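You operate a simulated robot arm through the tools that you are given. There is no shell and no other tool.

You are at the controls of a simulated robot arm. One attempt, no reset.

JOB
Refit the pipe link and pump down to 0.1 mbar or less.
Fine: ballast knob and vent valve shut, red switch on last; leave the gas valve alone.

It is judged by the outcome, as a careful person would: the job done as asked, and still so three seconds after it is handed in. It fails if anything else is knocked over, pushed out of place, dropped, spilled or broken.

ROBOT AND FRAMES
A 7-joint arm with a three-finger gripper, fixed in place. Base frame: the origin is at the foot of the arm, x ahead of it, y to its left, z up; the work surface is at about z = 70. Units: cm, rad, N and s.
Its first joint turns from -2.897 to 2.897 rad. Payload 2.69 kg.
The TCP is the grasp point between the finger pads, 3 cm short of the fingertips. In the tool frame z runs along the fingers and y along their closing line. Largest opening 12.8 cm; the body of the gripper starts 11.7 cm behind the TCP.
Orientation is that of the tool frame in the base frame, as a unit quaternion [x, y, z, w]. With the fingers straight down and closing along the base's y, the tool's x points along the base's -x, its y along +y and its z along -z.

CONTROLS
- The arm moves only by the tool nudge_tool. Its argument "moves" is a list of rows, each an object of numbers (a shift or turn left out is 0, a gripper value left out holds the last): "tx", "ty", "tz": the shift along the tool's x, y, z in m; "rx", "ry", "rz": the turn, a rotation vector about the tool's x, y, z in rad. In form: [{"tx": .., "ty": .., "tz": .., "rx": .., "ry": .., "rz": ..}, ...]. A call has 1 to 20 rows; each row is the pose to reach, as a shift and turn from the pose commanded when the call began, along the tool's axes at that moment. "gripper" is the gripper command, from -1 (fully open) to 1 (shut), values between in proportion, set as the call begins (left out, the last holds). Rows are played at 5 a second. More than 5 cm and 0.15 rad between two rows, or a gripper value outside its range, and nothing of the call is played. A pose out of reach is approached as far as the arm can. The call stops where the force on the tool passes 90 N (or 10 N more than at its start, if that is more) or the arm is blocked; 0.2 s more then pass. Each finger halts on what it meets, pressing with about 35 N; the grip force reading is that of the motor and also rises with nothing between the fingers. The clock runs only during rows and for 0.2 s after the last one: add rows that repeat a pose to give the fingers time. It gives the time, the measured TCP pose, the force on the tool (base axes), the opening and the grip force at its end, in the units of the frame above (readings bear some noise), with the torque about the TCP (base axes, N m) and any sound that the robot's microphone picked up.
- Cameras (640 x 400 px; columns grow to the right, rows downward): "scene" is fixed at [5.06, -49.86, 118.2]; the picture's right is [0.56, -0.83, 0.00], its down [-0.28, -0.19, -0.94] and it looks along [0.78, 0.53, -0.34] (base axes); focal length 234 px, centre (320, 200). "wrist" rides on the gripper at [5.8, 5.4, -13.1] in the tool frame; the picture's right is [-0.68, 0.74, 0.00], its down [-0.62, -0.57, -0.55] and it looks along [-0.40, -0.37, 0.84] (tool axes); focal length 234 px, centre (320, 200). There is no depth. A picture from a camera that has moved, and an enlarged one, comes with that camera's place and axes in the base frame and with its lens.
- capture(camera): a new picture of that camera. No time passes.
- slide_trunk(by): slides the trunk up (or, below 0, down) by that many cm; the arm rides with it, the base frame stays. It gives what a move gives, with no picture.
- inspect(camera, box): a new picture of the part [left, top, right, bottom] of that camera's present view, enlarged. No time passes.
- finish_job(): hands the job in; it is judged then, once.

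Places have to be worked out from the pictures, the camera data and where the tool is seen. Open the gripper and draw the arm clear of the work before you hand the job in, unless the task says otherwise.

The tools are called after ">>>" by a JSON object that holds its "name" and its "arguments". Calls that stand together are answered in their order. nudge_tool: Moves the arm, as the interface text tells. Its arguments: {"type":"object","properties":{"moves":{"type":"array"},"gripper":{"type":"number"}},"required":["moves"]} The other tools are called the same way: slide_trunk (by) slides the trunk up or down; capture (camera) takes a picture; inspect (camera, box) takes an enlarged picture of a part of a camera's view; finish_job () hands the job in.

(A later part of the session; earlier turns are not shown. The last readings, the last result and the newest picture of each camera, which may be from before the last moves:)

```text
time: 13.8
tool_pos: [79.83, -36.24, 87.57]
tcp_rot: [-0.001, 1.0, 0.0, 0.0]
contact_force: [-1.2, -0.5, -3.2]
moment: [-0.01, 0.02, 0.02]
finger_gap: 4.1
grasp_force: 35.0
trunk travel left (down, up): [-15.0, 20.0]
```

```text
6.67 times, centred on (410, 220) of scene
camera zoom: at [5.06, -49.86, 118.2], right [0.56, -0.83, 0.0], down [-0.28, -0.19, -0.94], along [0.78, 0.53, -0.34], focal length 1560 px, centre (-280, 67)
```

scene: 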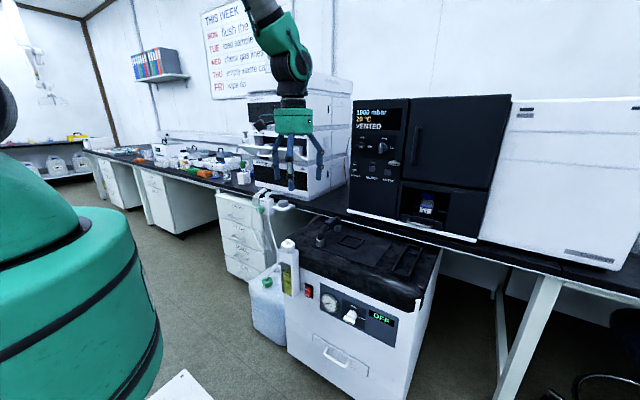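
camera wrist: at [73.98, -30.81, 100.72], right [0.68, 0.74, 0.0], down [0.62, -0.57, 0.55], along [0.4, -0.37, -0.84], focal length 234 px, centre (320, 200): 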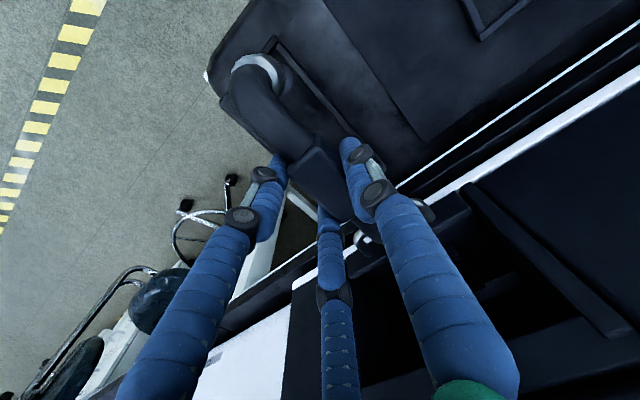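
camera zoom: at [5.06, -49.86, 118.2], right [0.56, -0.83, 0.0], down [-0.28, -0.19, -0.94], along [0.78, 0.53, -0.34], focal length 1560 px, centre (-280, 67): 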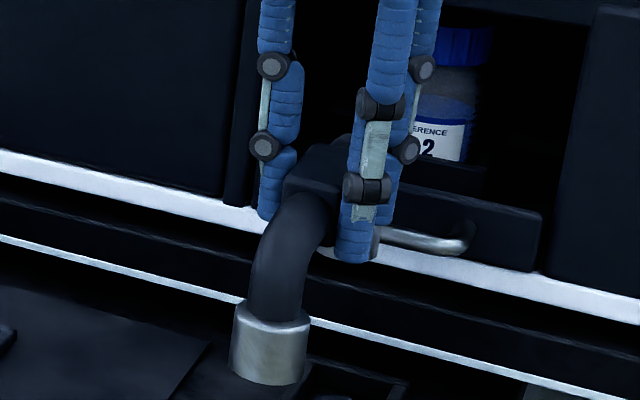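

Both cameras agree: collars sit about 0.65 cm short in x and 1.05 cm too far to +y relative to the pads (the link is off-centre in the grip, but parallel). Correcting, then descending halfway and rechecking.

>>> {"name": "nudge_tool", "arguments": {"moves": [{"tx": -0.0035, "ty": -0.005}, {"tx": -0.0065, "ty": -0.0105}, {"tx": -0.0065, "ty": -0.0105, "tz": 0.02}, {"tx": -0.0065, "ty": -0.0105, "tz": 0.04}, {"tx": -0.0065, "ty": -0.0105, "tz": 0.06}, {"tx": -0.0065, "ty": -0.0105, "tz": 0.06}]}}

>>> {"name": "inspect", "arguments": {"camera": "scene", "box": [386, 238, 426, 282]}}

>>> {"name": "inspect", "arguments": {"camera": "wrist", "box": [200, 20, 360, 160]}}

>>> {"name": "inspect", "arguments": {"camera": "scene", "box": [390, 205, 450, 265]}}

```text
time: 15.2
tool_pos: [80.5, -37.17, 81.39]
tcp_rot: [0.0, 1.0, 0.0, 0.0]
contact_force: [0.4, -0.3, -3.3]
moment: [0.01, 0.01, 0.02]
finger_gap: 4.16
grasp_force: 35.7
trunk travel left (down, up): [-15.0, 20.0]
```

```text
9.09 times, centred on (406, 260) of scene
camera zoom: at [5.06, -49.86, 118.2], right [0.56, -0.83, 0.0], down [-0.28, -0.19, -0.94], along [0.78, 0.53, -0.34], focal length 2127 px, centre (-462, -346)
```

zoom: 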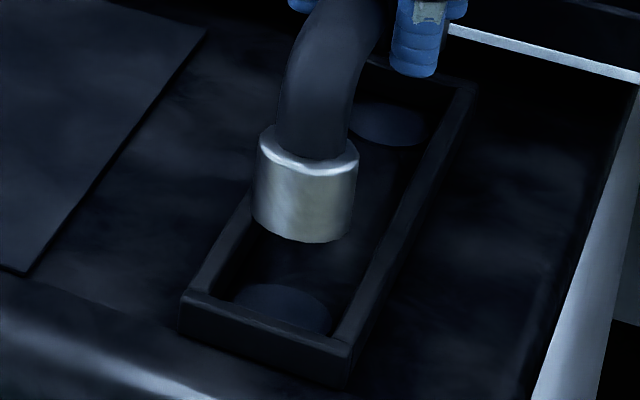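

```text
2.86 times, centred on (280, 90) of wrist
camera zoom: at [74.75, -31.9, 94.62], right [0.68, 0.74, 0.0], down [0.62, -0.57, 0.55], along [0.4, -0.37, -0.84], focal length 669 px, centre (434, 514)
```

zoom: 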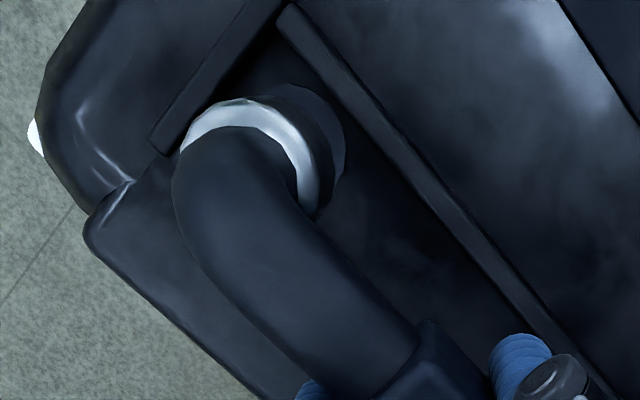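

```text
6.67 times, centred on (420, 235) of scene
camera zoom: at [5.06, -49.86, 118.2], right [0.56, -0.83, 0.0], down [-0.28, -0.19, -0.94], along [0.78, 0.53, -0.34], focal length 1560 px, centre (-347, -33)
```

zoom: 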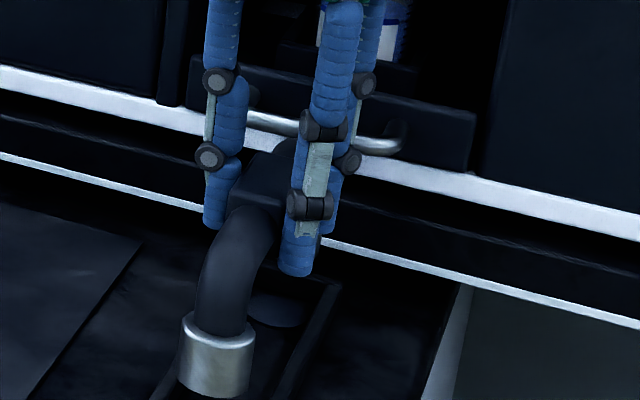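

Now both views put the collars about 0.3 cm too far in x and 0.2 cm too far to -y. I'll trim that and descend to just above the tray walls' depth, then check again.

>>> {"name": "nudge_tool", "arguments": {"moves": [{"tx": 0.003, "ty": 0.0018}, {"tx": 0.003, "ty": 0.0018, "tz": 0.008}, {"tx": 0.003, "ty": 0.0018, "tz": 0.016}, {"tx": 0.003, "ty": 0.0018, "tz": 0.016}]}}

>>> {"name": "inspect", "arguments": {"camera": "scene", "box": [386, 238, 426, 282]}}

>>> {"name": "inspect", "arguments": {"camera": "wrist", "box": [200, 20, 360, 160]}}

>>> {"name": "inspect", "arguments": {"camera": "scene", "box": [395, 220, 443, 260]}}

```text
time: 16.2
tool_pos: [80.12, -37.17, 79.86]
tcp_rot: [0.0, 1.0, 0.0, -0.001]
contact_force: [0.9, -0.1, -2.2]
moment: [-0.01, 0.03, -0.02]
finger_gap: 4.17
grasp_force: 34.9
trunk travel left (down, up): [-15.0, 20.0]
```

```text
9.09 times, centred on (406, 260) of scene
camera zoom: at [5.06, -49.86, 118.2], right [0.56, -0.83, 0.0], down [-0.28, -0.19, -0.94], along [0.78, 0.53, -0.34], focal length 2127 px, centre (-462, -346)
```

zoom: 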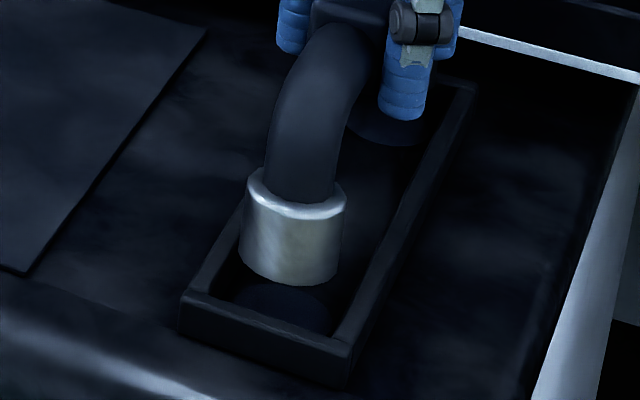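

```text
2.86 times, centred on (280, 90) of wrist
camera zoom: at [74.39, -31.77, 93.01], right [0.68, 0.74, 0.0], down [0.62, -0.57, 0.55], along [0.4, -0.37, -0.84], focal length 669 px, centre (434, 514)
```

zoom: 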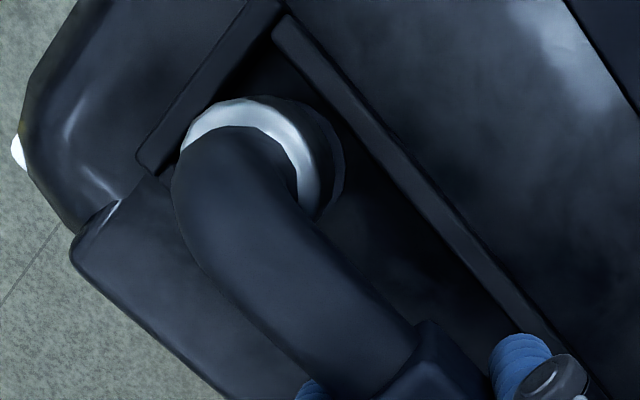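

```text
10.00 times, centred on (419, 240) of scene
camera zoom: at [5.06, -49.86, 118.2], right [0.56, -0.83, 0.0], down [-0.28, -0.19, -0.94], along [0.78, 0.53, -0.34], focal length 2339 px, centre (-670, -200)
```

zoom: 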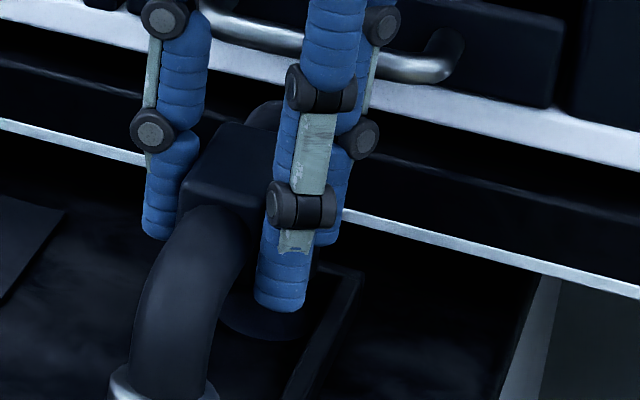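

The collar projects straight down onto the pad (predicted (282,315) vs pad (282,312) in the zoom). Lowering the remaining ~2.4 cm in small steps.

>>> {"name": "nudge_tool", "arguments": {"moves": [{"tz": 0.005}, {"tz": 0.01}, {"tz": 0.014}, {"tz": 0.017}, {"tz": 0.02}, {"tz": 0.02}]}}

>>> {"name": "inspect", "arguments": {"camera": "scene", "box": [386, 238, 426, 282]}}

>>> {"name": "inspect", "arguments": {"camera": "wrist", "box": [200, 20, 360, 160]}}

```text
time: 17.6
tool_pos: [80.02, -36.98, 77.84]
tcp_rot: [0.001, 1.0, 0.0, 0.0]
contact_force: [0.8, -0.9, -3.3]
moment: [-0.08, 0.0, 0.02]
finger_gap: 4.15
grasp_force: 34.8
trunk travel left (down, up): [-15.0, 20.0]
```

```text
9.09 times, centred on (406, 260) of scene
camera zoom: at [5.06, -49.86, 118.2], right [0.56, -0.83, 0.0], down [-0.28, -0.19, -0.94], along [0.78, 0.53, -0.34], focal length 2127 px, centre (-462, -346)
```

zoom: 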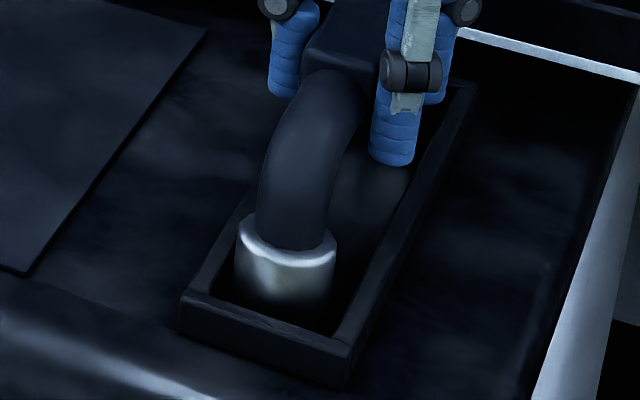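

```text
2.86 times, centred on (280, 90) of wrist
camera zoom: at [74.32, -31.7, 91.09], right [0.68, 0.74, 0.0], down [0.62, -0.57, 0.55], along [0.4, -0.37, -0.84], focal length 669 px, centre (434, 514)
```

zoom: 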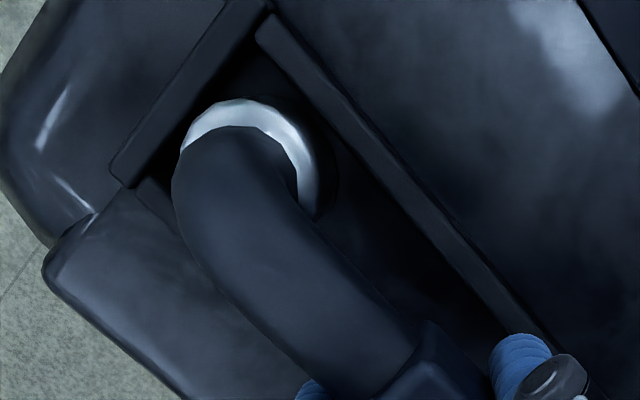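

The collars are inside the tray walls with no contact force yet. Lowering a few more millimetres until the feet touch.

>>> {"name": "nudge_tool", "arguments": {"moves": [{"tz": 0.002}, {"tz": 0.004}, {"tz": 0.005}, {"tz": 0.005}]}}

```text
time: 18.6
tool_pos: [80.06, -36.99, 77.41]
tcp_rot: [0.001, 1.0, 0.0, 0.0]
contact_force: [-0.3, 0.8, -2.4]
moment: [-0.04, 0.03, 0.02]
finger_gap: 4.15
grasp_force: 34.7
trunk travel left (down, up): [-15.0, 20.0]
```

Still only the link's weight on the tool; a bit lower.

>>> {"name": "nudge_tool", "arguments": {"moves": [{"tz": 0.002}, {"tz": 0.004}, {"tz": 0.004}]}}

>>> {"name": "inspect", "arguments": {"camera": "scene", "box": [386, 238, 426, 282]}}

```text
time: 19.4
tool_pos: [80.11, -37.18, 77.27]
tcp_rot: [0.0, 1.0, 0.0, 0.001]
contact_force: [-6.1, -0.6, 13.5]
moment: [0.33, 1.25, 0.1]
finger_gap: 4.17
grasp_force: 34.7
trunk travel left (down, up): [-15.0, 20.0]
```

```text
9.09 times, centred on (406, 260) of scene
camera zoom: at [5.06, -49.86, 118.2], right [0.56, -0.83, 0.0], down [-0.28, -0.19, -0.94], along [0.78, 0.53, -0.34], focal length 2127 px, centre (-462, -346)
```

zoom: 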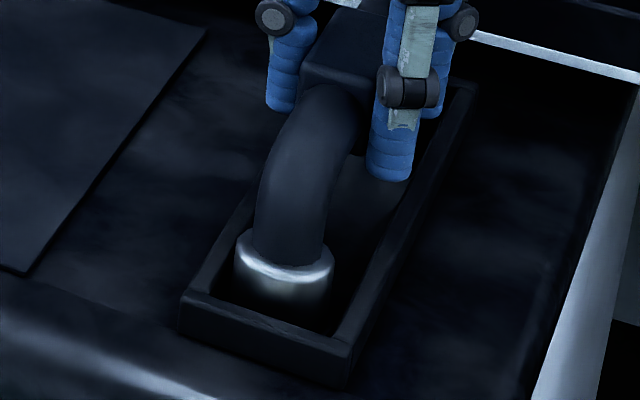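

Contact: 13.5 N up, mostly from the near foot, at essentially the expected height. I'll release the link so it settles, then back off and check alignment unobstructed.

>>> {"name": "nudge_tool", "arguments": {"moves": [{"tz": -0.002}, {"tz": -0.002}, {"tz": -0.002}], "gripper": 0.0}}

>>> {"name": "nudge_tool", "arguments": {"moves": [{"tz": -0.03}, {"tz": -0.07}, {"tz": -0.11}, {"tz": -0.15}, {"tz": -0.15, "tx": 0.05}, {"tz": -0.15, "tx": 0.1}, {"tz": -0.15, "tx": 0.15, "ty": 0.03}, {"tz": -0.15, "tx": 0.17, "ty": 0.07}]}}

>>> {"name": "inspect", "arguments": {"camera": "scene", "box": [380, 220, 440, 285]}}

>>> {"name": "capture", "arguments": {"camera": "wrist"}}

>>> {"name": "capture", "arguments": {"camera": "scene"}}

```text
time: 20.2
tool_pos: [80.11, -37.04, 77.19]
tcp_rot: [0.0, 1.0, 0.0, 0.0]
contact_force: [0.4, -0.3, -0.4]
moment: [0.0, 0.01, 0.0]
finger_gap: 6.4
grasp_force: 0.1
trunk travel left (down, up): [-15.0, 20.0]
```

```text
refused: row 7 steps farther than a row can; nothing moved
```

```text
6.15 times, centred on (410, 252) of scene
camera zoom: at [5.06, -49.86, 118.2], right [0.56, -0.83, 0.0], down [-0.28, -0.19, -0.94], along [0.78, 0.53, -0.34], focal length 1440 px, centre (-234, -123)
```

zoom: 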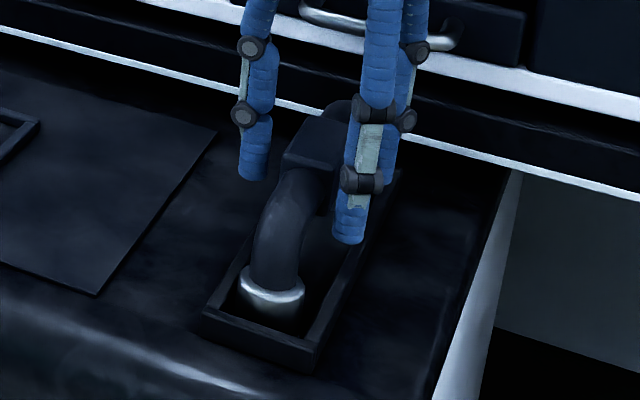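

```text
taken
camera wrist: at [74.35, -31.65, 90.44], right [0.68, 0.74, 0.0], down [0.62, -0.57, 0.55], along [0.4, -0.37, -0.84], focal length 234 px, centre (320, 200)
```

wrist: 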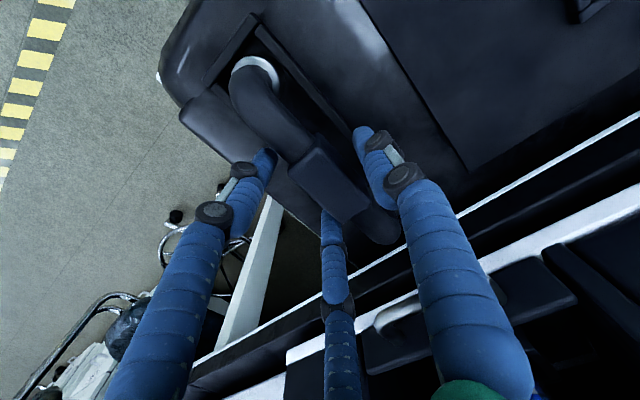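

```text
taken
```

scene: 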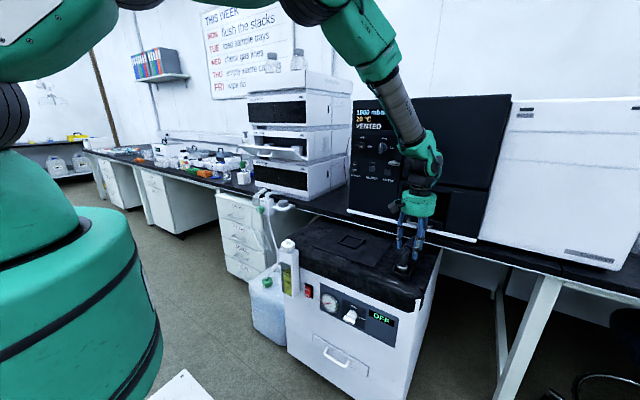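

Released without disturbance. Retracting straight up, then back from the pump, with legal step sizes.

>>> {"name": "nudge_tool", "arguments": {"moves": [{"tz": -0.02}, {"tz": -0.05}, {"tz": -0.09}, {"tz": -0.13}, {"tz": -0.16}, {"tz": -0.16, "tx": 0.04}, {"tz": -0.16, "tx": 0.08}, {"tz": -0.16, "tx": 0.12, "ty": 0.02}, {"tz": -0.16, "tx": 0.15, "ty": 0.06}, {"tz": -0.16, "tx": 0.15, "ty": 0.1}, {"tz": -0.16, "tx": 0.15, "ty": 0.1}]}}

>>> {"name": "inspect", "arguments": {"camera": "scene", "box": [380, 220, 440, 285]}}

>>> {"name": "capture", "arguments": {"camera": "wrist"}}

>>> {"name": "inspect", "arguments": {"camera": "scene", "box": [345, 90, 425, 150]}}

```text
time: 22.6
tool_pos: [65.21, -26.88, 93.16]
tcp_rot: [0.0, 1.0, 0.001, 0.0]
contact_force: [-0.6, -0.2, 0.0]
moment: [-0.07, 0.02, -0.04]
finger_gap: 6.38
grasp_force: 0.1
trunk travel left (down, up): [-15.0, 20.0]
```

```text
6.15 times, centred on (410, 252) of scene
camera zoom: at [5.06, -49.86, 118.2], right [0.56, -0.83, 0.0], down [-0.28, -0.19, -0.94], along [0.78, 0.53, -0.34], focal length 1440 px, centre (-234, -123)
```

zoom: 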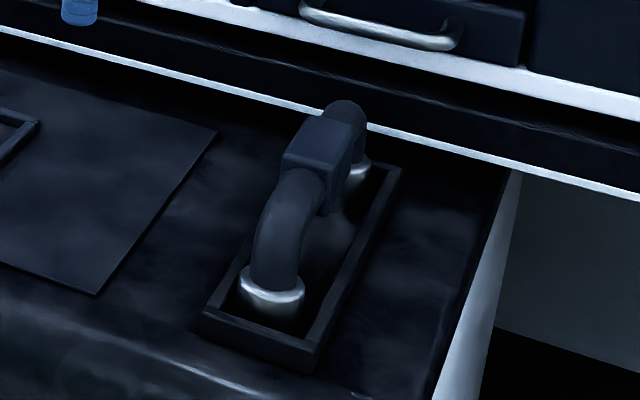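

```text
taken
camera wrist: at [59.39, -21.47, 106.35], right [0.68, 0.74, 0.0], down [0.62, -0.57, 0.55], along [0.4, -0.37, -0.84], focal length 234 px, centre (320, 200)
```

wrist: 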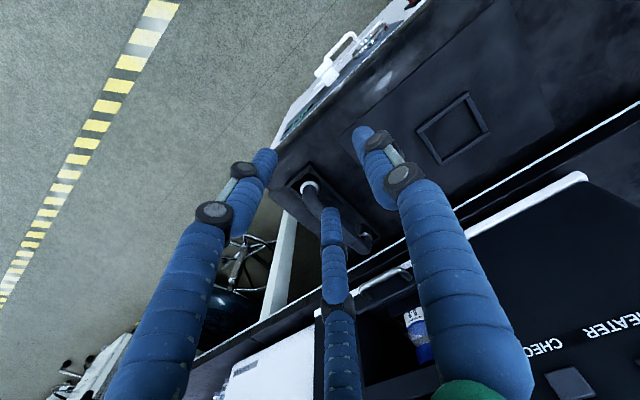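

```text
6.67 times, centred on (385, 120) of scene
camera zoom: at [5.06, -49.86, 118.2], right [0.56, -0.83, 0.0], down [-0.28, -0.19, -0.94], along [0.78, 0.53, -0.34], focal length 1560 px, centre (-113, 733)
```

zoom: 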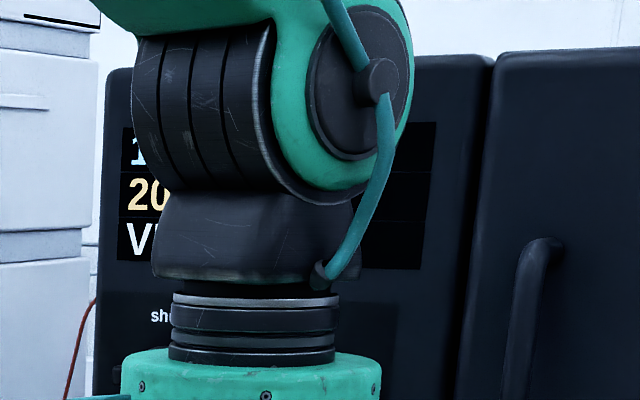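

The link stands upright in the tray. Checking each foot's centring at maximum zoom.

>>> {"name": "inspect", "arguments": {"camera": "scene", "box": [392, 258, 424, 280]}}

>>> {"name": "inspect", "arguments": {"camera": "scene", "box": [400, 236, 432, 258]}}

>>> {"name": "inspect", "arguments": {"camera": "wrist", "box": [280, 150, 390, 260]}}

```text
16.00 times, centred on (408, 269) of scene
camera zoom: at [5.06, -49.86, 118.2], right [0.56, -0.83, 0.0], down [-0.28, -0.19, -0.94], along [0.78, 0.53, -0.34], focal length 3743 px, centre (-1088, -904)
```

zoom: 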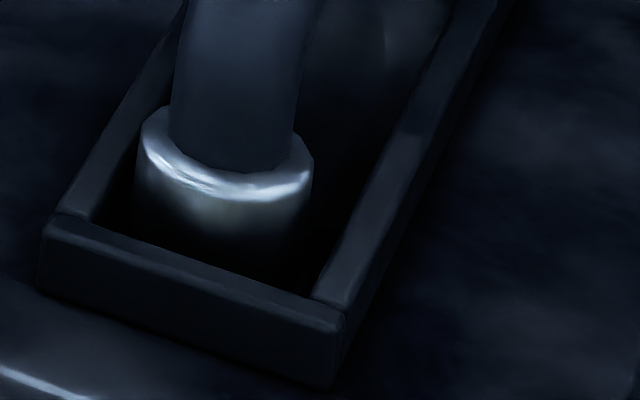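

```text
16.00 times, centred on (416, 247) of scene
camera zoom: at [5.06, -49.86, 118.2], right [0.56, -0.83, 0.0], down [-0.28, -0.19, -0.94], along [0.78, 0.53, -0.34], focal length 3743 px, centre (-1216, -552)
```

zoom: 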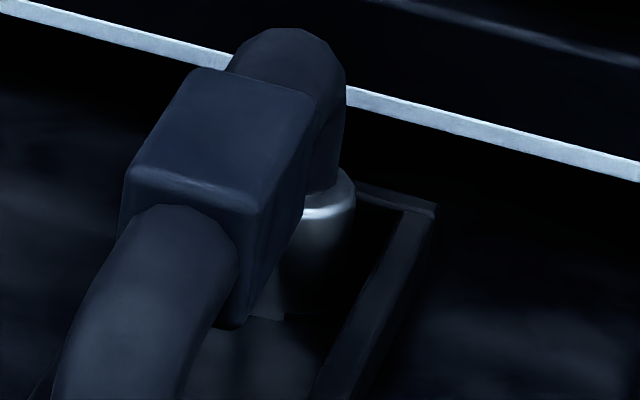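

```text
3.64 times, centred on (335, 205) of wrist
camera zoom: at [59.39, -21.47, 106.35], right [0.68, 0.74, 0.0], down [0.62, -0.57, 0.55], along [0.4, -0.37, -0.84], focal length 852 px, centre (266, 182)
```

zoom: 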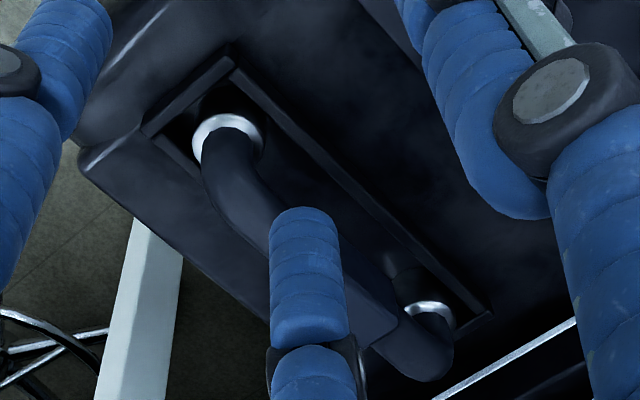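

The feet line up with the pads to about 1 mm in the scene view. Next is the ballast knob; triangulation puts its bar at about (62.2, -23.5, 51.4), horizontal, 4.5 cm long, marked end toward -y ("ballast"). I'll back away and pitch the tool to point along +x.

>>> {"name": "nudge_tool", "arguments": {"moves": [{"tx": 0.03}, {"tx": 0.06}, {"tx": 0.09}, {"tx": 0.12, "ry": -0.1}, {"tx": 0.14, "ry": -0.245}, {"tx": 0.16, "ry": -0.39}, {"tx": 0.18, "ry": -0.535}, {"tx": 0.18, "ry": -0.68}, {"tx": 0.18, "ry": -0.825}, {"tx": 0.18, "ry": -0.97}, {"tx": 0.18, "ry": -1.115}, {"tx": 0.18, "ry": -1.26}, {"tx": 0.18, "ry": -1.405}, {"tx": 0.18, "ry": -1.5, "tz": 0.02}, {"tx": 0.18, "ry": -1.5708, "tz": 0.04}, {"tx": 0.18, "ry": -1.5708, "tz": 0.04}]}}

>>> {"name": "capture", "arguments": {"camera": "wrist"}}

>>> {"name": "capture", "arguments": {"camera": "scene"}}

```text
time: 26.0
tool_pos: [48.86, -30.65, 92.58]
tcp_rot: [0.009, 0.712, 0.017, 0.702]
contact_force: [0.0, -1.3, -0.2]
moment: [0.02, -0.04, 0.08]
finger_gap: 6.4
grasp_force: 0.0
out of reach, approached as far as the arm can: row 14, 15, 16
trunk travel left (down, up): [-15.0, 20.0]
```

```text
taken
camera wrist: at [35.63, -25.11, 87.06], right [0.0, 0.71, 0.7], down [-0.53, -0.59, 0.6], along [0.85, -0.37, 0.38], focal length 234 px, centre (320, 200)
```

wrist: 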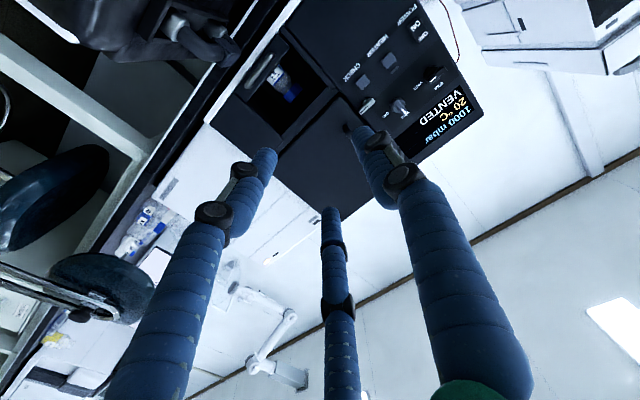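

```text
taken
```

scene: 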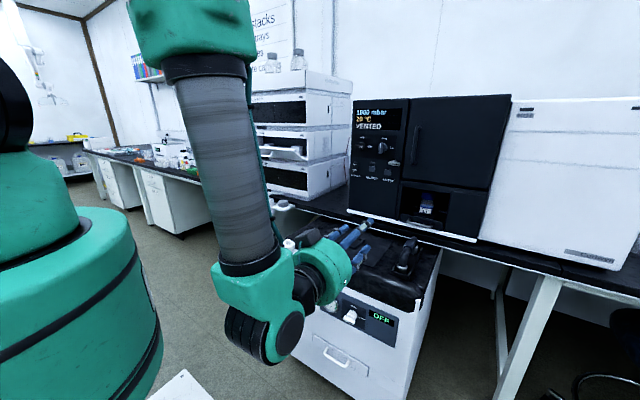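

The tool now points forward, but the arm hit its reach limit going lower here. I'll slide the trunk all the way down to gain 15 cm for the work on the pump front.

>>> {"name": "slide_trunk", "arguments": {"by": -15}}

>>> {"name": "capture", "arguments": {"camera": "scene"}}

>>> {"name": "capture", "arguments": {"camera": "wrist"}}

```text
time: 27.8
tool_pos: [48.73, -30.46, 77.53]
tcp_rot: [0.006, 0.711, 0.016, 0.703]
contact_force: [0.7, 0.2, 0.0]
moment: [0.0, -0.01, 0.01]
finger_gap: 6.4
grasp_force: 0.0
trunk travel left (down, up): [0.0, 35.0]
```

```text
taken
```

scene: 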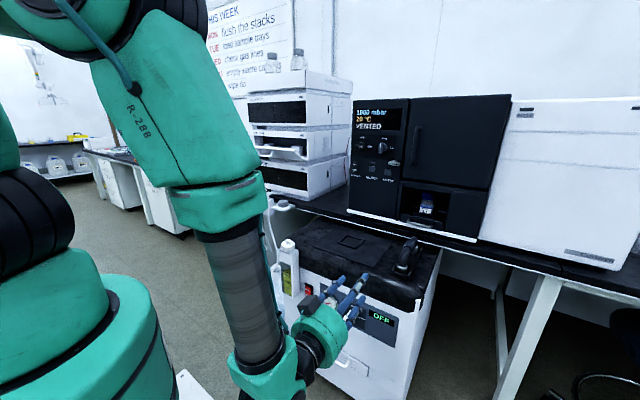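

```text
taken
camera wrist: at [35.6, -25.03, 72.13], right [0.0, 0.71, 0.7], down [-0.53, -0.59, 0.6], along [0.85, -0.37, 0.38], focal length 234 px, centre (320, 200)
```

wrist: 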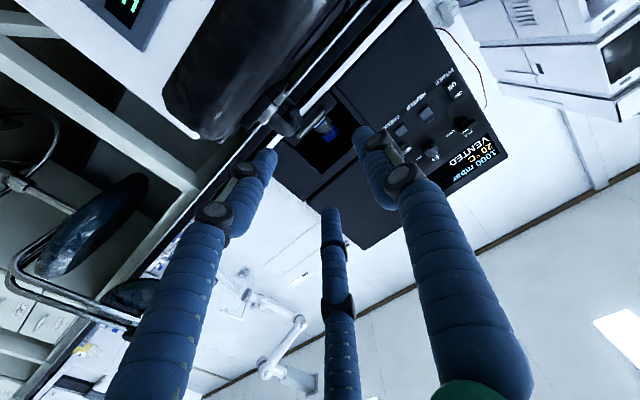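

Now I'll step down toward a standoff in front of the ballast knob, at TCP about (55, -23.5, 51.5), and see if the arm can reach with the tool level.

>>> {"name": "nudge_tool", "arguments": {"moves": [{"tx": 0.03, "ty": 0.01, "tz": 0.01}, {"tx": 0.06, "ty": 0.02, "tz": 0.02}, {"tx": 0.09, "ty": 0.03, "tz": 0.03}, {"tx": 0.12, "ty": 0.04, "tz": 0.04}, {"tx": 0.15, "ty": 0.05, "tz": 0.05}, {"tx": 0.18, "ty": 0.06, "tz": 0.06}, {"tx": 0.21, "ty": 0.07, "tz": 0.06}, {"tx": 0.24, "ty": 0.07, "tz": 0.06}, {"tx": 0.26, "ty": 0.07, "tz": 0.06}, {"tx": 0.26, "ty": 0.07, "tz": 0.06}]}}

>>> {"name": "capture", "arguments": {"camera": "scene"}}

>>> {"name": "capture", "arguments": {"camera": "wrist"}}

```text
time: 29.9
tool_pos: [59.5, -26.93, 51.48]
tcp_rot: [0.024, 0.712, 0.052, 0.7]
contact_force: [6.9, 19.2, 5.8]
moment: [0.2, -0.22, 0.26]
finger_gap: 7.58
grasp_force: 8.9
out of reach, approached as far as the arm can: row 1, 2, 3, 4, 5, 6, 7, 8, 9, 10
trunk travel left (down, up): [0.0, 35.0]
```

```text
taken
```

scene: 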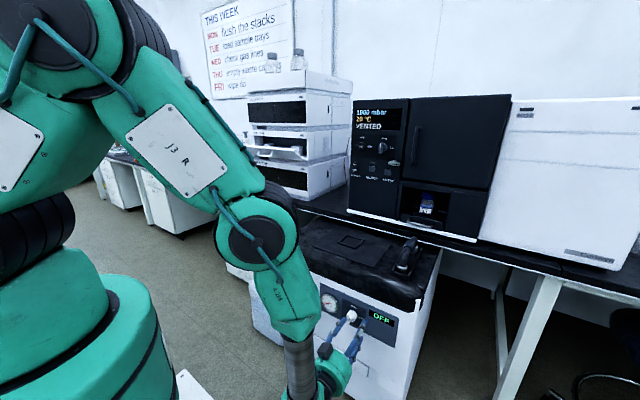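

```text
taken
camera wrist: at [46.04, -21.48, 46.54], right [-0.02, 0.66, 0.75], down [-0.51, -0.65, 0.56], along [0.86, -0.38, 0.35], focal length 234 px, centre (320, 200)
```

wrist: 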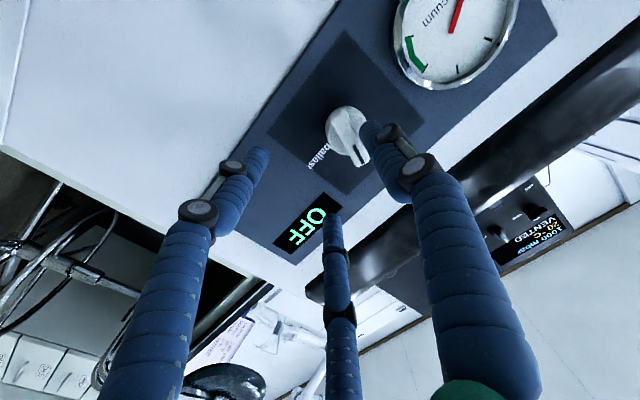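

The arm could not hold x = 54.7 down here and drifted forward to 59.5, with about 19 N sideways on a finger near the knob. Looking closely before moving.

>>> {"name": "inspect", "arguments": {"camera": "wrist", "box": [240, 60, 440, 200]}}

>>> {"name": "inspect", "arguments": {"camera": "scene", "box": [310, 280, 410, 350]}}

```text
2.86 times, centred on (340, 130) of wrist
camera zoom: at [46.04, -21.48, 46.54], right [-0.02, 0.66, 0.75], down [-0.51, -0.65, 0.56], along [0.86, -0.38, 0.35], focal length 669 px, centre (263, 400)
```

zoom: 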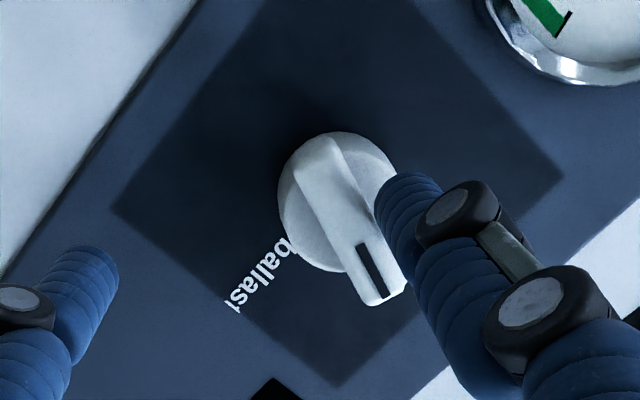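

```text
5.71 times, centred on (360, 315) of scene
camera zoom: at [5.06, -49.86, 118.2], right [0.56, -0.83, 0.0], down [-0.28, -0.19, -0.94], along [0.78, 0.53, -0.34], focal length 1337 px, centre (91, -457)
```

zoom: 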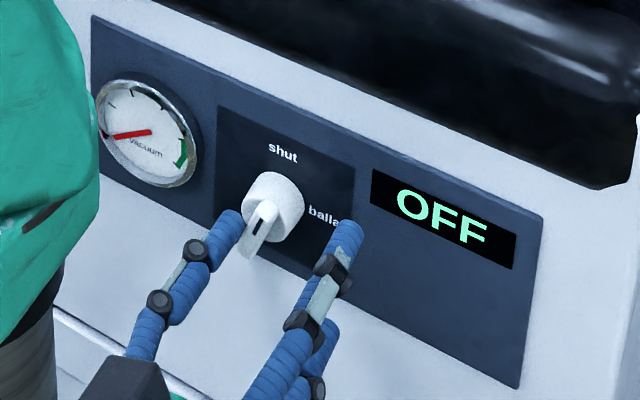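

The knob has been turned by the finger. I need to see exactly where its mark points now.

>>> {"name": "inspect", "arguments": {"camera": "scene", "box": [338, 300, 374, 330]}}

>>> {"name": "inspect", "arguments": {"camera": "wrist", "box": [310, 90, 400, 170]}}

```text
13.33 times, centred on (356, 315) of scene
camera zoom: at [5.06, -49.86, 118.2], right [0.56, -0.83, 0.0], down [-0.28, -0.19, -0.94], along [0.78, 0.53, -0.34], focal length 3119 px, centre (-160, -1333)
```

zoom: 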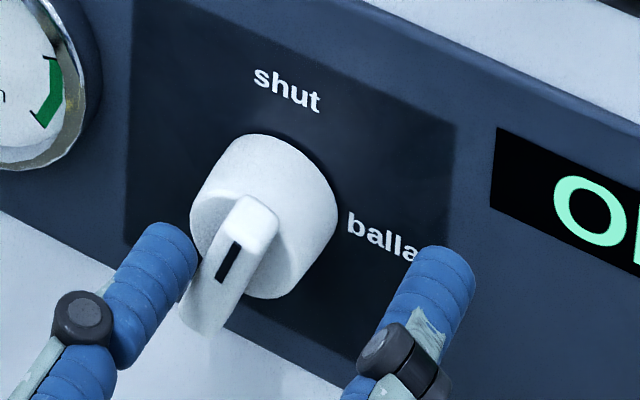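

```text
5.00 times, centred on (355, 130) of wrist
camera zoom: at [46.04, -21.48, 46.54], right [-0.02, 0.66, 0.75], down [-0.51, -0.65, 0.56], along [0.86, -0.38, 0.35], focal length 1171 px, centre (145, 550)
```

zoom: 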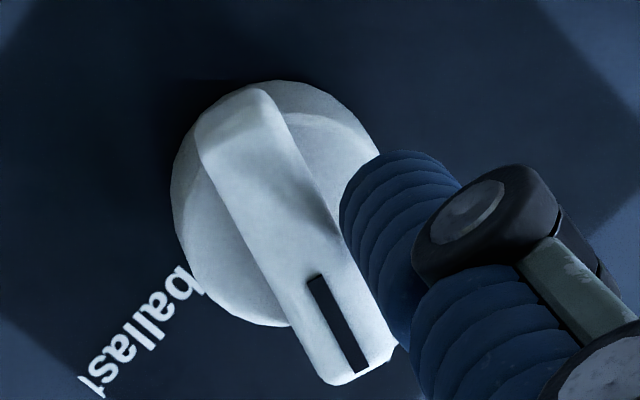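

The mark now points up, about 16° short of "shut": the left finger pushed the bar's lower end around as the arm was forced forward. To regain control I'll back off while pitching the tool somewhat downward, which should bring the pose back within reach.

>>> {"name": "nudge_tool", "arguments": {"moves": [{"tz": -0.015, "tx": -0.01, "ry": 0.12}, {"tz": -0.03, "tx": -0.025, "ry": 0.24}, {"tz": -0.045, "tx": -0.04, "ry": 0.36}, {"tz": -0.06, "tx": -0.06, "ry": 0.48}, {"tz": -0.07, "tx": -0.08, "ry": 0.6}, {"tz": -0.07, "tx": -0.08, "ry": 0.6}]}}

>>> {"name": "capture", "arguments": {"camera": "scene"}}

>>> {"name": "capture", "arguments": {"camera": "wrist"}}

>>> {"name": "inspect", "arguments": {"camera": "scene", "box": [328, 295, 376, 335]}}

```text
time: 31.4
tool_pos: [52.46, -28.24, 59.56]
tcp_rot: [0.007, 0.887, 0.057, 0.459]
contact_force: [0.7, 0.5, -0.3]
moment: [0.01, -0.03, 0.01]
finger_gap: 6.37
grasp_force: 0.0
trunk travel left (down, up): [0.0, 35.0]
```

```text
taken
```

scene: 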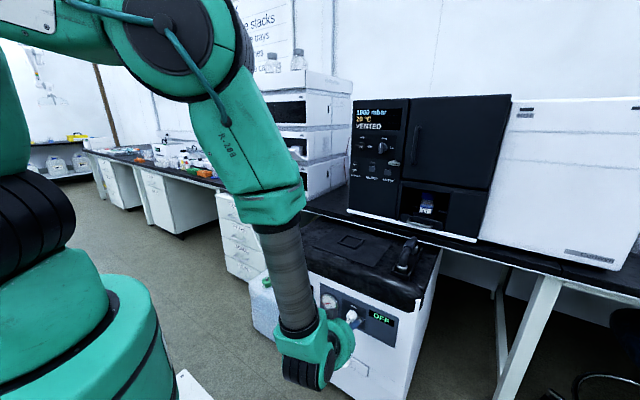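

```text
taken
camera wrist: at [38.28, -23.77, 62.95], right [0.36, 0.69, 0.63], down [-0.07, -0.65, 0.75], along [0.93, -0.32, -0.19], focal length 234 px, centre (320, 200)
```

wrist: 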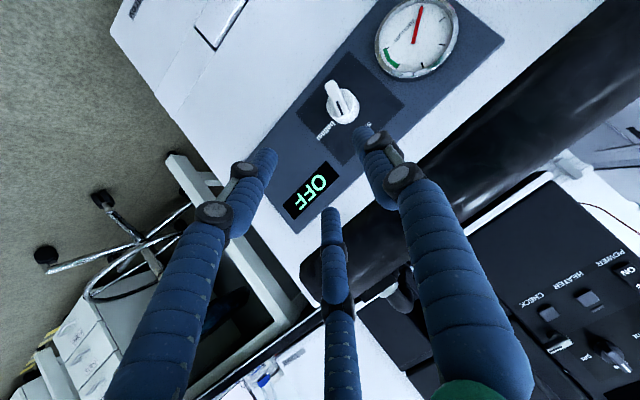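

```text
10.00 times, centred on (352, 315) of scene
camera zoom: at [5.06, -49.86, 118.2], right [0.56, -0.83, 0.0], down [-0.28, -0.19, -0.94], along [0.78, 0.53, -0.34], focal length 2339 px, centre (0, -950)
```

zoom: 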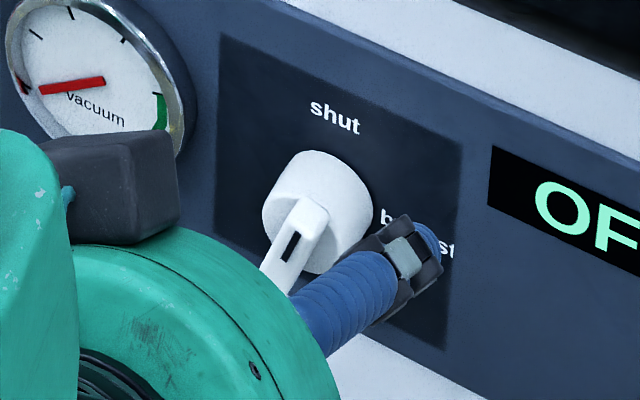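

Backed off cleanly with the pose fully reached. I'll square the tool up (fingers closing along y, pointing about 35° below forward) and line up on the knob's bar at a standoff of TCP (55, -23.5, 56.8).

>>> {"name": "nudge_tool", "arguments": {"moves": [{"tx": 0.003, "ty": 0.014, "tz": 0.014, "rx": 0.03, "ry": -0.003, "rz": -0.02}, {"tx": 0.006, "ty": 0.028, "tz": 0.028, "rx": 0.06, "ry": -0.006, "rz": -0.04}, {"tx": 0.0102, "ty": 0.0431, "tz": 0.0418, "rx": 0.095, "ry": -0.0095, "rz": -0.065}, {"tx": 0.0102, "ty": 0.0431, "tz": 0.0418, "rx": 0.095, "ry": -0.0095, "rz": -0.065}]}}

>>> {"name": "capture", "arguments": {"camera": "wrist"}}

>>> {"name": "inspect", "arguments": {"camera": "scene", "box": [320, 290, 380, 340]}}

```text
time: 32.4
tool_pos: [55.94, -24.59, 57.69]
tcp_rot: [0.005, 0.887, 0.011, 0.461]
contact_force: [0.0, 0.2, 0.4]
moment: [0.01, -0.02, 0.02]
finger_gap: 6.39
grasp_force: 0.0
out of reach, approached as far as the arm can: row 3, 4
trunk travel left (down, up): [0.0, 35.0]
```

```text
taken
camera wrist: at [42.0, -19.24, 60.7], right [0.39, 0.72, 0.57], down [-0.09, -0.58, 0.81], along [0.92, -0.36, -0.16], focal length 234 px, centre (320, 200)
```

wrist: 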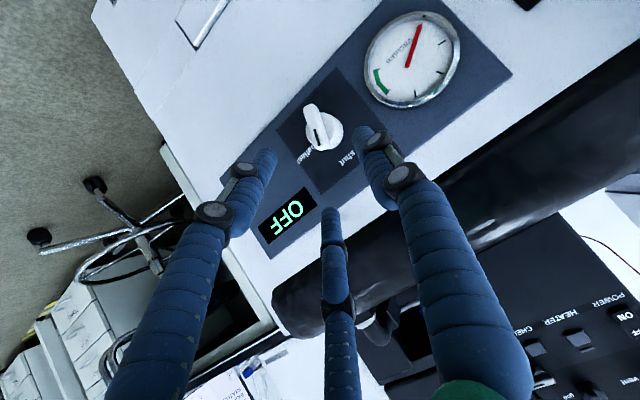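

```text
8.00 times, centred on (350, 315) of scene
camera zoom: at [5.06, -49.86, 118.2], right [0.56, -0.83, 0.0], down [-0.28, -0.19, -0.94], along [0.78, 0.53, -0.34], focal length 1872 px, centre (80, -720)
```

zoom: 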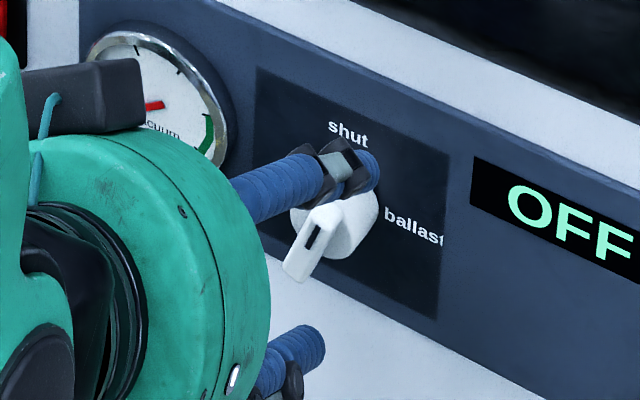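

Close to the reach limit again. A steeper pitch should help; first a close look at the knob from here.

>>> {"name": "inspect", "arguments": {"camera": "wrist", "box": [270, 80, 390, 200]}}

```text
3.33 times, centred on (330, 140) of wrist
camera zoom: at [42.0, -19.24, 60.7], right [0.39, 0.72, 0.57], down [-0.09, -0.58, 0.81], along [0.92, -0.36, -0.16], focal length 781 px, centre (287, 400)
```

zoom: 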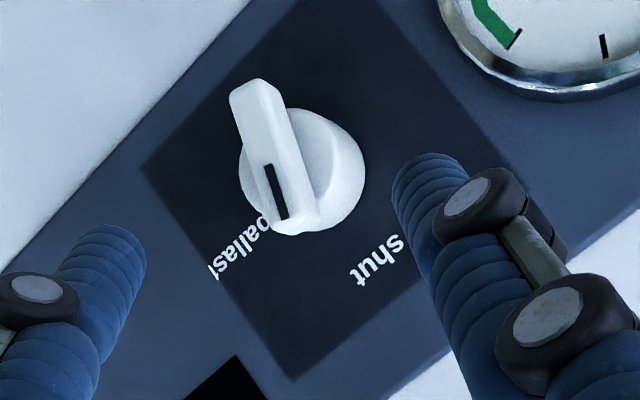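

The bar's centre triangulates to (62, -23.4, 51.7), mark about 18° short of "shut". Pitching to ~50° and moving to a closer standoff.

>>> {"name": "nudge_tool", "arguments": {"moves": [{"tx": -0.004, "ty": 0.005, "tz": 0.008, "ry": 0.13}, {"tx": -0.0087, "ty": 0.0118, "tz": 0.0215, "ry": 0.262}, {"tx": -0.0087, "ty": 0.0118, "tz": 0.0215, "ry": 0.262}]}}

>>> {"name": "inspect", "arguments": {"camera": "wrist", "box": [240, 40, 420, 200]}}

```text
time: 33.1
tool_pos: [58.31, -23.34, 57.14]
tcp_rot: [0.002, 0.939, 0.0, 0.345]
contact_force: [-0.6, 0.2, 0.8]
moment: [0.0, 0.01, 0.0]
finger_gap: 6.38
grasp_force: 0.0
trunk travel left (down, up): [0.0, 35.0]
```

```text
2.50 times, centred on (330, 120) of wrist
camera zoom: at [45.49, -17.95, 63.48], right [0.52, 0.73, 0.44], down [0.11, -0.57, 0.82], along [0.85, -0.37, -0.38], focal length 585 px, centre (295, 400)
```

zoom: 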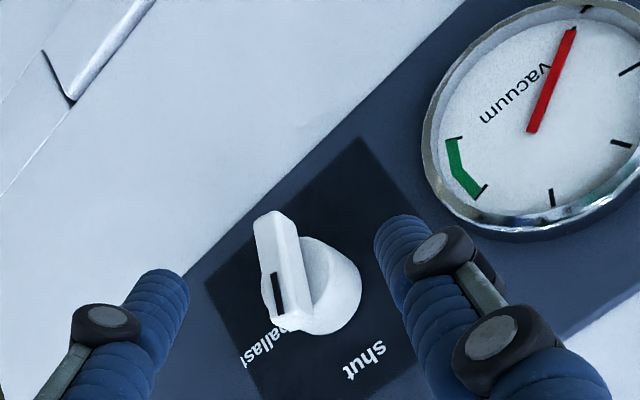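

Pose reached exactly. Advancing 4 cm along the fingers so the tips straddle the bar.

>>> {"name": "nudge_tool", "arguments": {"moves": [{"tz": 0.015}, {"tz": 0.03}, {"tz": 0.038}, {"tz": 0.042}, {"tz": 0.042}]}}

>>> {"name": "inspect", "arguments": {"camera": "wrist", "box": [240, 40, 420, 200]}}

>>> {"name": "inspect", "arguments": {"camera": "scene", "box": [320, 290, 380, 340]}}

```text
time: 34.4
tool_pos: [61.01, -23.42, 54.02]
tcp_rot: [0.001, 0.939, -0.001, 0.343]
contact_force: [-4.5, -1.5, 2.6]
moment: [-0.01, -0.18, -0.14]
finger_gap: 6.48
grasp_force: 0.4
trunk travel left (down, up): [0.0, 35.0]
```

```text
2.50 times, centred on (330, 120) of wrist
camera zoom: at [48.12, -18.0, 60.36], right [0.52, 0.73, 0.44], down [0.11, -0.57, 0.82], along [0.85, -0.37, -0.38], focal length 585 px, centre (295, 400)
```

zoom: 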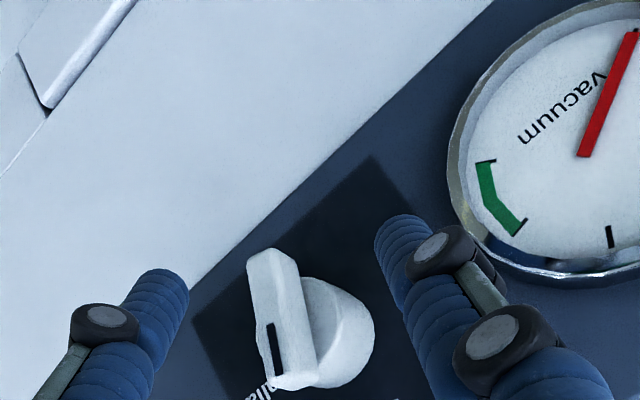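

```text
8.00 times, centred on (350, 315) of scene
camera zoom: at [5.06, -49.86, 118.2], right [0.56, -0.83, 0.0], down [-0.28, -0.19, -0.94], along [0.78, 0.53, -0.34], focal length 1872 px, centre (80, -720)
```

zoom: 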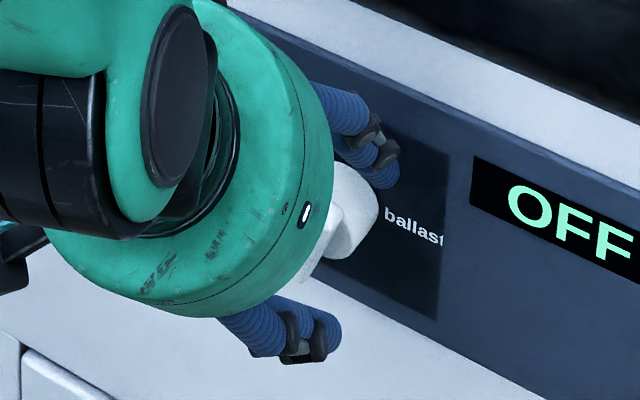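

The fingertips just touched the panel (about 5 N). I'll back off 0.8 cm and close gently on the bar.

>>> {"name": "nudge_tool", "arguments": {"moves": [{"tx": 0.0061, "tz": -0.0052}, {"tx": 0.0061, "tz": -0.0052}]}}

>>> {"name": "nudge_tool", "arguments": {"moves": [{"tx": 0}, {"tx": 0}, {"tx": 0}, {"tx": 0}], "gripper": 1}}

>>> {"name": "inspect", "arguments": {"camera": "wrist", "box": [240, 40, 420, 200]}}

>>> {"name": "inspect", "arguments": {"camera": "scene", "box": [320, 290, 380, 340]}}

```text
time: 35.0
tool_pos: [60.1, -23.49, 54.14]
tcp_rot: [0.001, 0.939, -0.001, 0.344]
contact_force: [0.0, 0.2, -0.2]
moment: [0.0, -0.01, -0.01]
finger_gap: 6.4
grasp_force: 0.0
trunk travel left (down, up): [0.0, 35.0]
```

```text
time: 36.0
tool_pos: [60.84, -23.94, 54.76]
tcp_rot: [0.001, 0.937, -0.002, 0.35]
contact_force: [41.5, -27.2, 27.9]
moment: [-0.77, -1.28, 0.0]
finger_gap: 2.33
grasp_force: 34.8
trunk travel left (down, up): [0.0, 35.0]
```

```text
2.50 times, centred on (330, 120) of wrist
camera zoom: at [47.93, -18.38, 60.8], right [0.51, 0.74, 0.44], down [0.1, -0.56, 0.82], along [0.85, -0.38, -0.37], focal length 585 px, centre (295, 400)
```

zoom: 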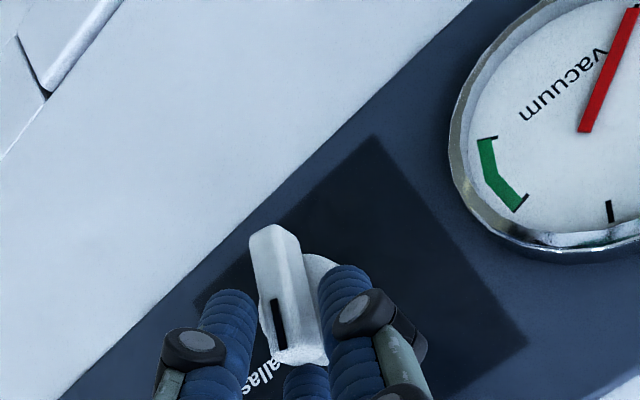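

```text
8.00 times, centred on (350, 315) of scene
camera zoom: at [5.06, -49.86, 118.2], right [0.56, -0.83, 0.0], down [-0.28, -0.19, -0.94], along [0.78, 0.53, -0.34], focal length 1872 px, centre (80, -720)
```

zoom: 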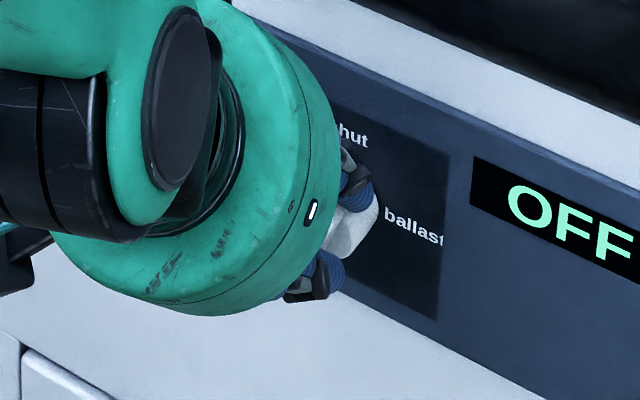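

That grip loaded up too much (about 57 N) without turning the bar, so I'm opening at once. Pushing the bar's upper end sideways with closed fingers will be gentler.

>>> {"name": "nudge_tool", "arguments": {"moves": [{"tx": 0}, {"tx": 0}, {"tz": -0.02}, {"tz": -0.04}, {"tz": -0.06}], "gripper": 0}}

>>> {"name": "inspect", "arguments": {"camera": "wrist", "box": [240, 40, 420, 200]}}

>>> {"name": "inspect", "arguments": {"camera": "scene", "box": [320, 290, 380, 340]}}

```text
time: 37.1
tool_pos: [56.23, -23.35, 58.85]
tcp_rot: [0.002, 0.939, 0.0, 0.345]
contact_force: [-0.4, 0.5, 0.6]
moment: [0.0, -0.02, 0.0]
finger_gap: 6.38
grasp_force: 0.0
trunk travel left (down, up): [0.0, 35.0]
```

```text
2.50 times, centred on (330, 120) of wrist
camera zoom: at [43.4, -17.94, 65.07], right [0.52, 0.73, 0.44], down [0.11, -0.57, 0.82], along [0.85, -0.37, -0.38], focal length 585 px, centre (295, 400)
```

zoom: 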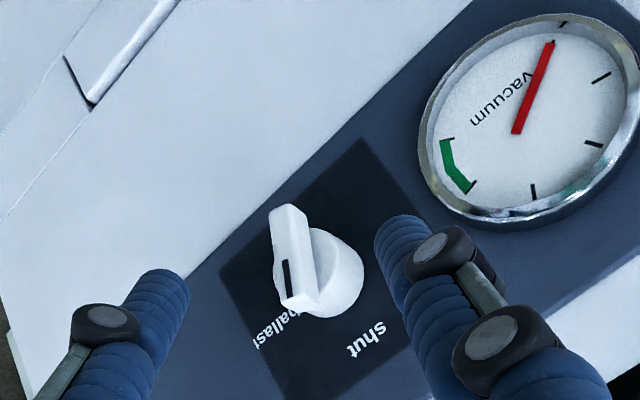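

```text
8.00 times, centred on (350, 315) of scene
camera zoom: at [5.06, -49.86, 118.2], right [0.56, -0.83, 0.0], down [-0.28, -0.19, -0.94], along [0.78, 0.53, -0.34], focal length 1872 px, centre (80, -720)
```

zoom: 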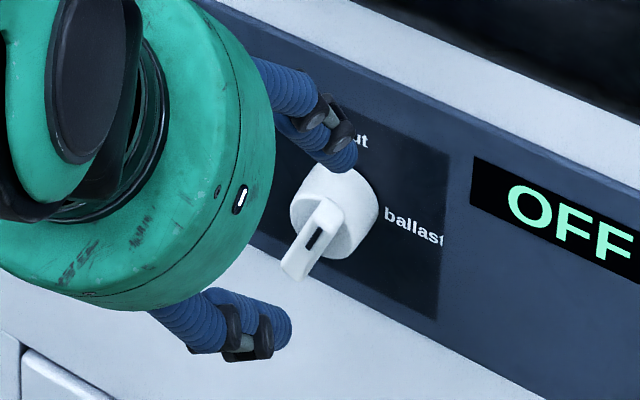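

The bar is unchanged, ~18° short of "shut". With the fingers closed I'll come in on its right side (y about -27.5), tips level with the bar's upper end, then push toward +y.

>>> {"name": "nudge_tool", "arguments": {"moves": [{"ty": -0.02}, {"ty": -0.0415}, {"ty": -0.0415}, {"tx": -0.005, "ty": -0.0415, "tz": 0.02}, {"tx": -0.0106, "ty": -0.0415, "tz": 0.04}, {"tx": -0.0106, "ty": -0.0415, "tz": 0.053}, {"tx": -0.0106, "ty": -0.0415, "tz": 0.053}], "gripper": 1}}

>>> {"name": "capture", "arguments": {"camera": "wrist"}}

>>> {"name": "inspect", "arguments": {"camera": "scene", "box": [320, 290, 380, 340]}}

```text
time: 38.8
tool_pos: [60.53, -27.6, 55.38]
tcp_rot: [0.002, 0.939, 0.0, 0.344]
contact_force: [0.2, 0.3, -1.0]
moment: [-0.01, 0.0, 0.0]
finger_gap: 0.22
grasp_force: 31.5
trunk travel left (down, up): [0.0, 35.0]
```

```text
taken
camera wrist: at [47.72, -22.18, 61.63], right [0.52, 0.73, 0.44], down [0.11, -0.57, 0.82], along [0.85, -0.37, -0.38], focal length 234 px, centre (320, 200)
```

wrist: 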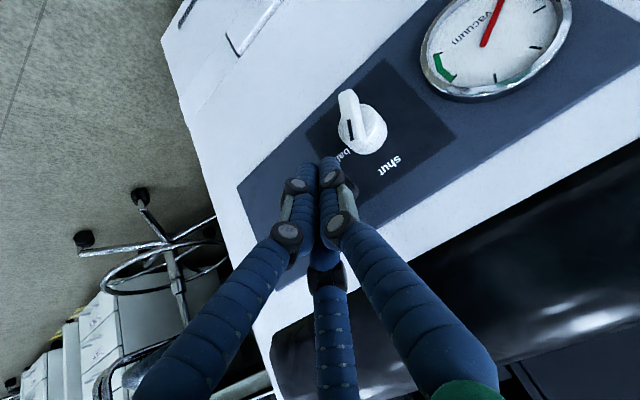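

```text
8.00 times, centred on (350, 315) of scene
camera zoom: at [5.06, -49.86, 118.2], right [0.56, -0.83, 0.0], down [-0.28, -0.19, -0.94], along [0.78, 0.53, -0.34], focal length 1872 px, centre (80, -720)
```

zoom: 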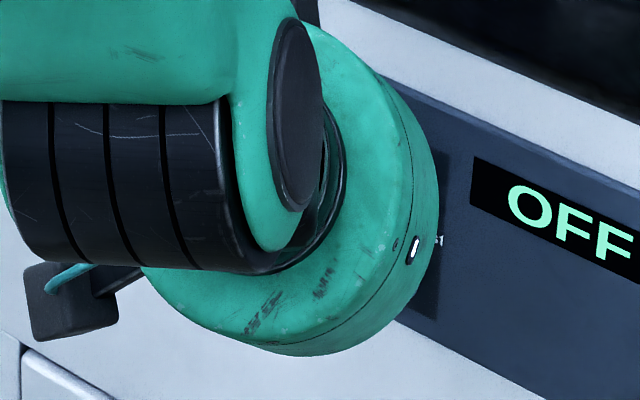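

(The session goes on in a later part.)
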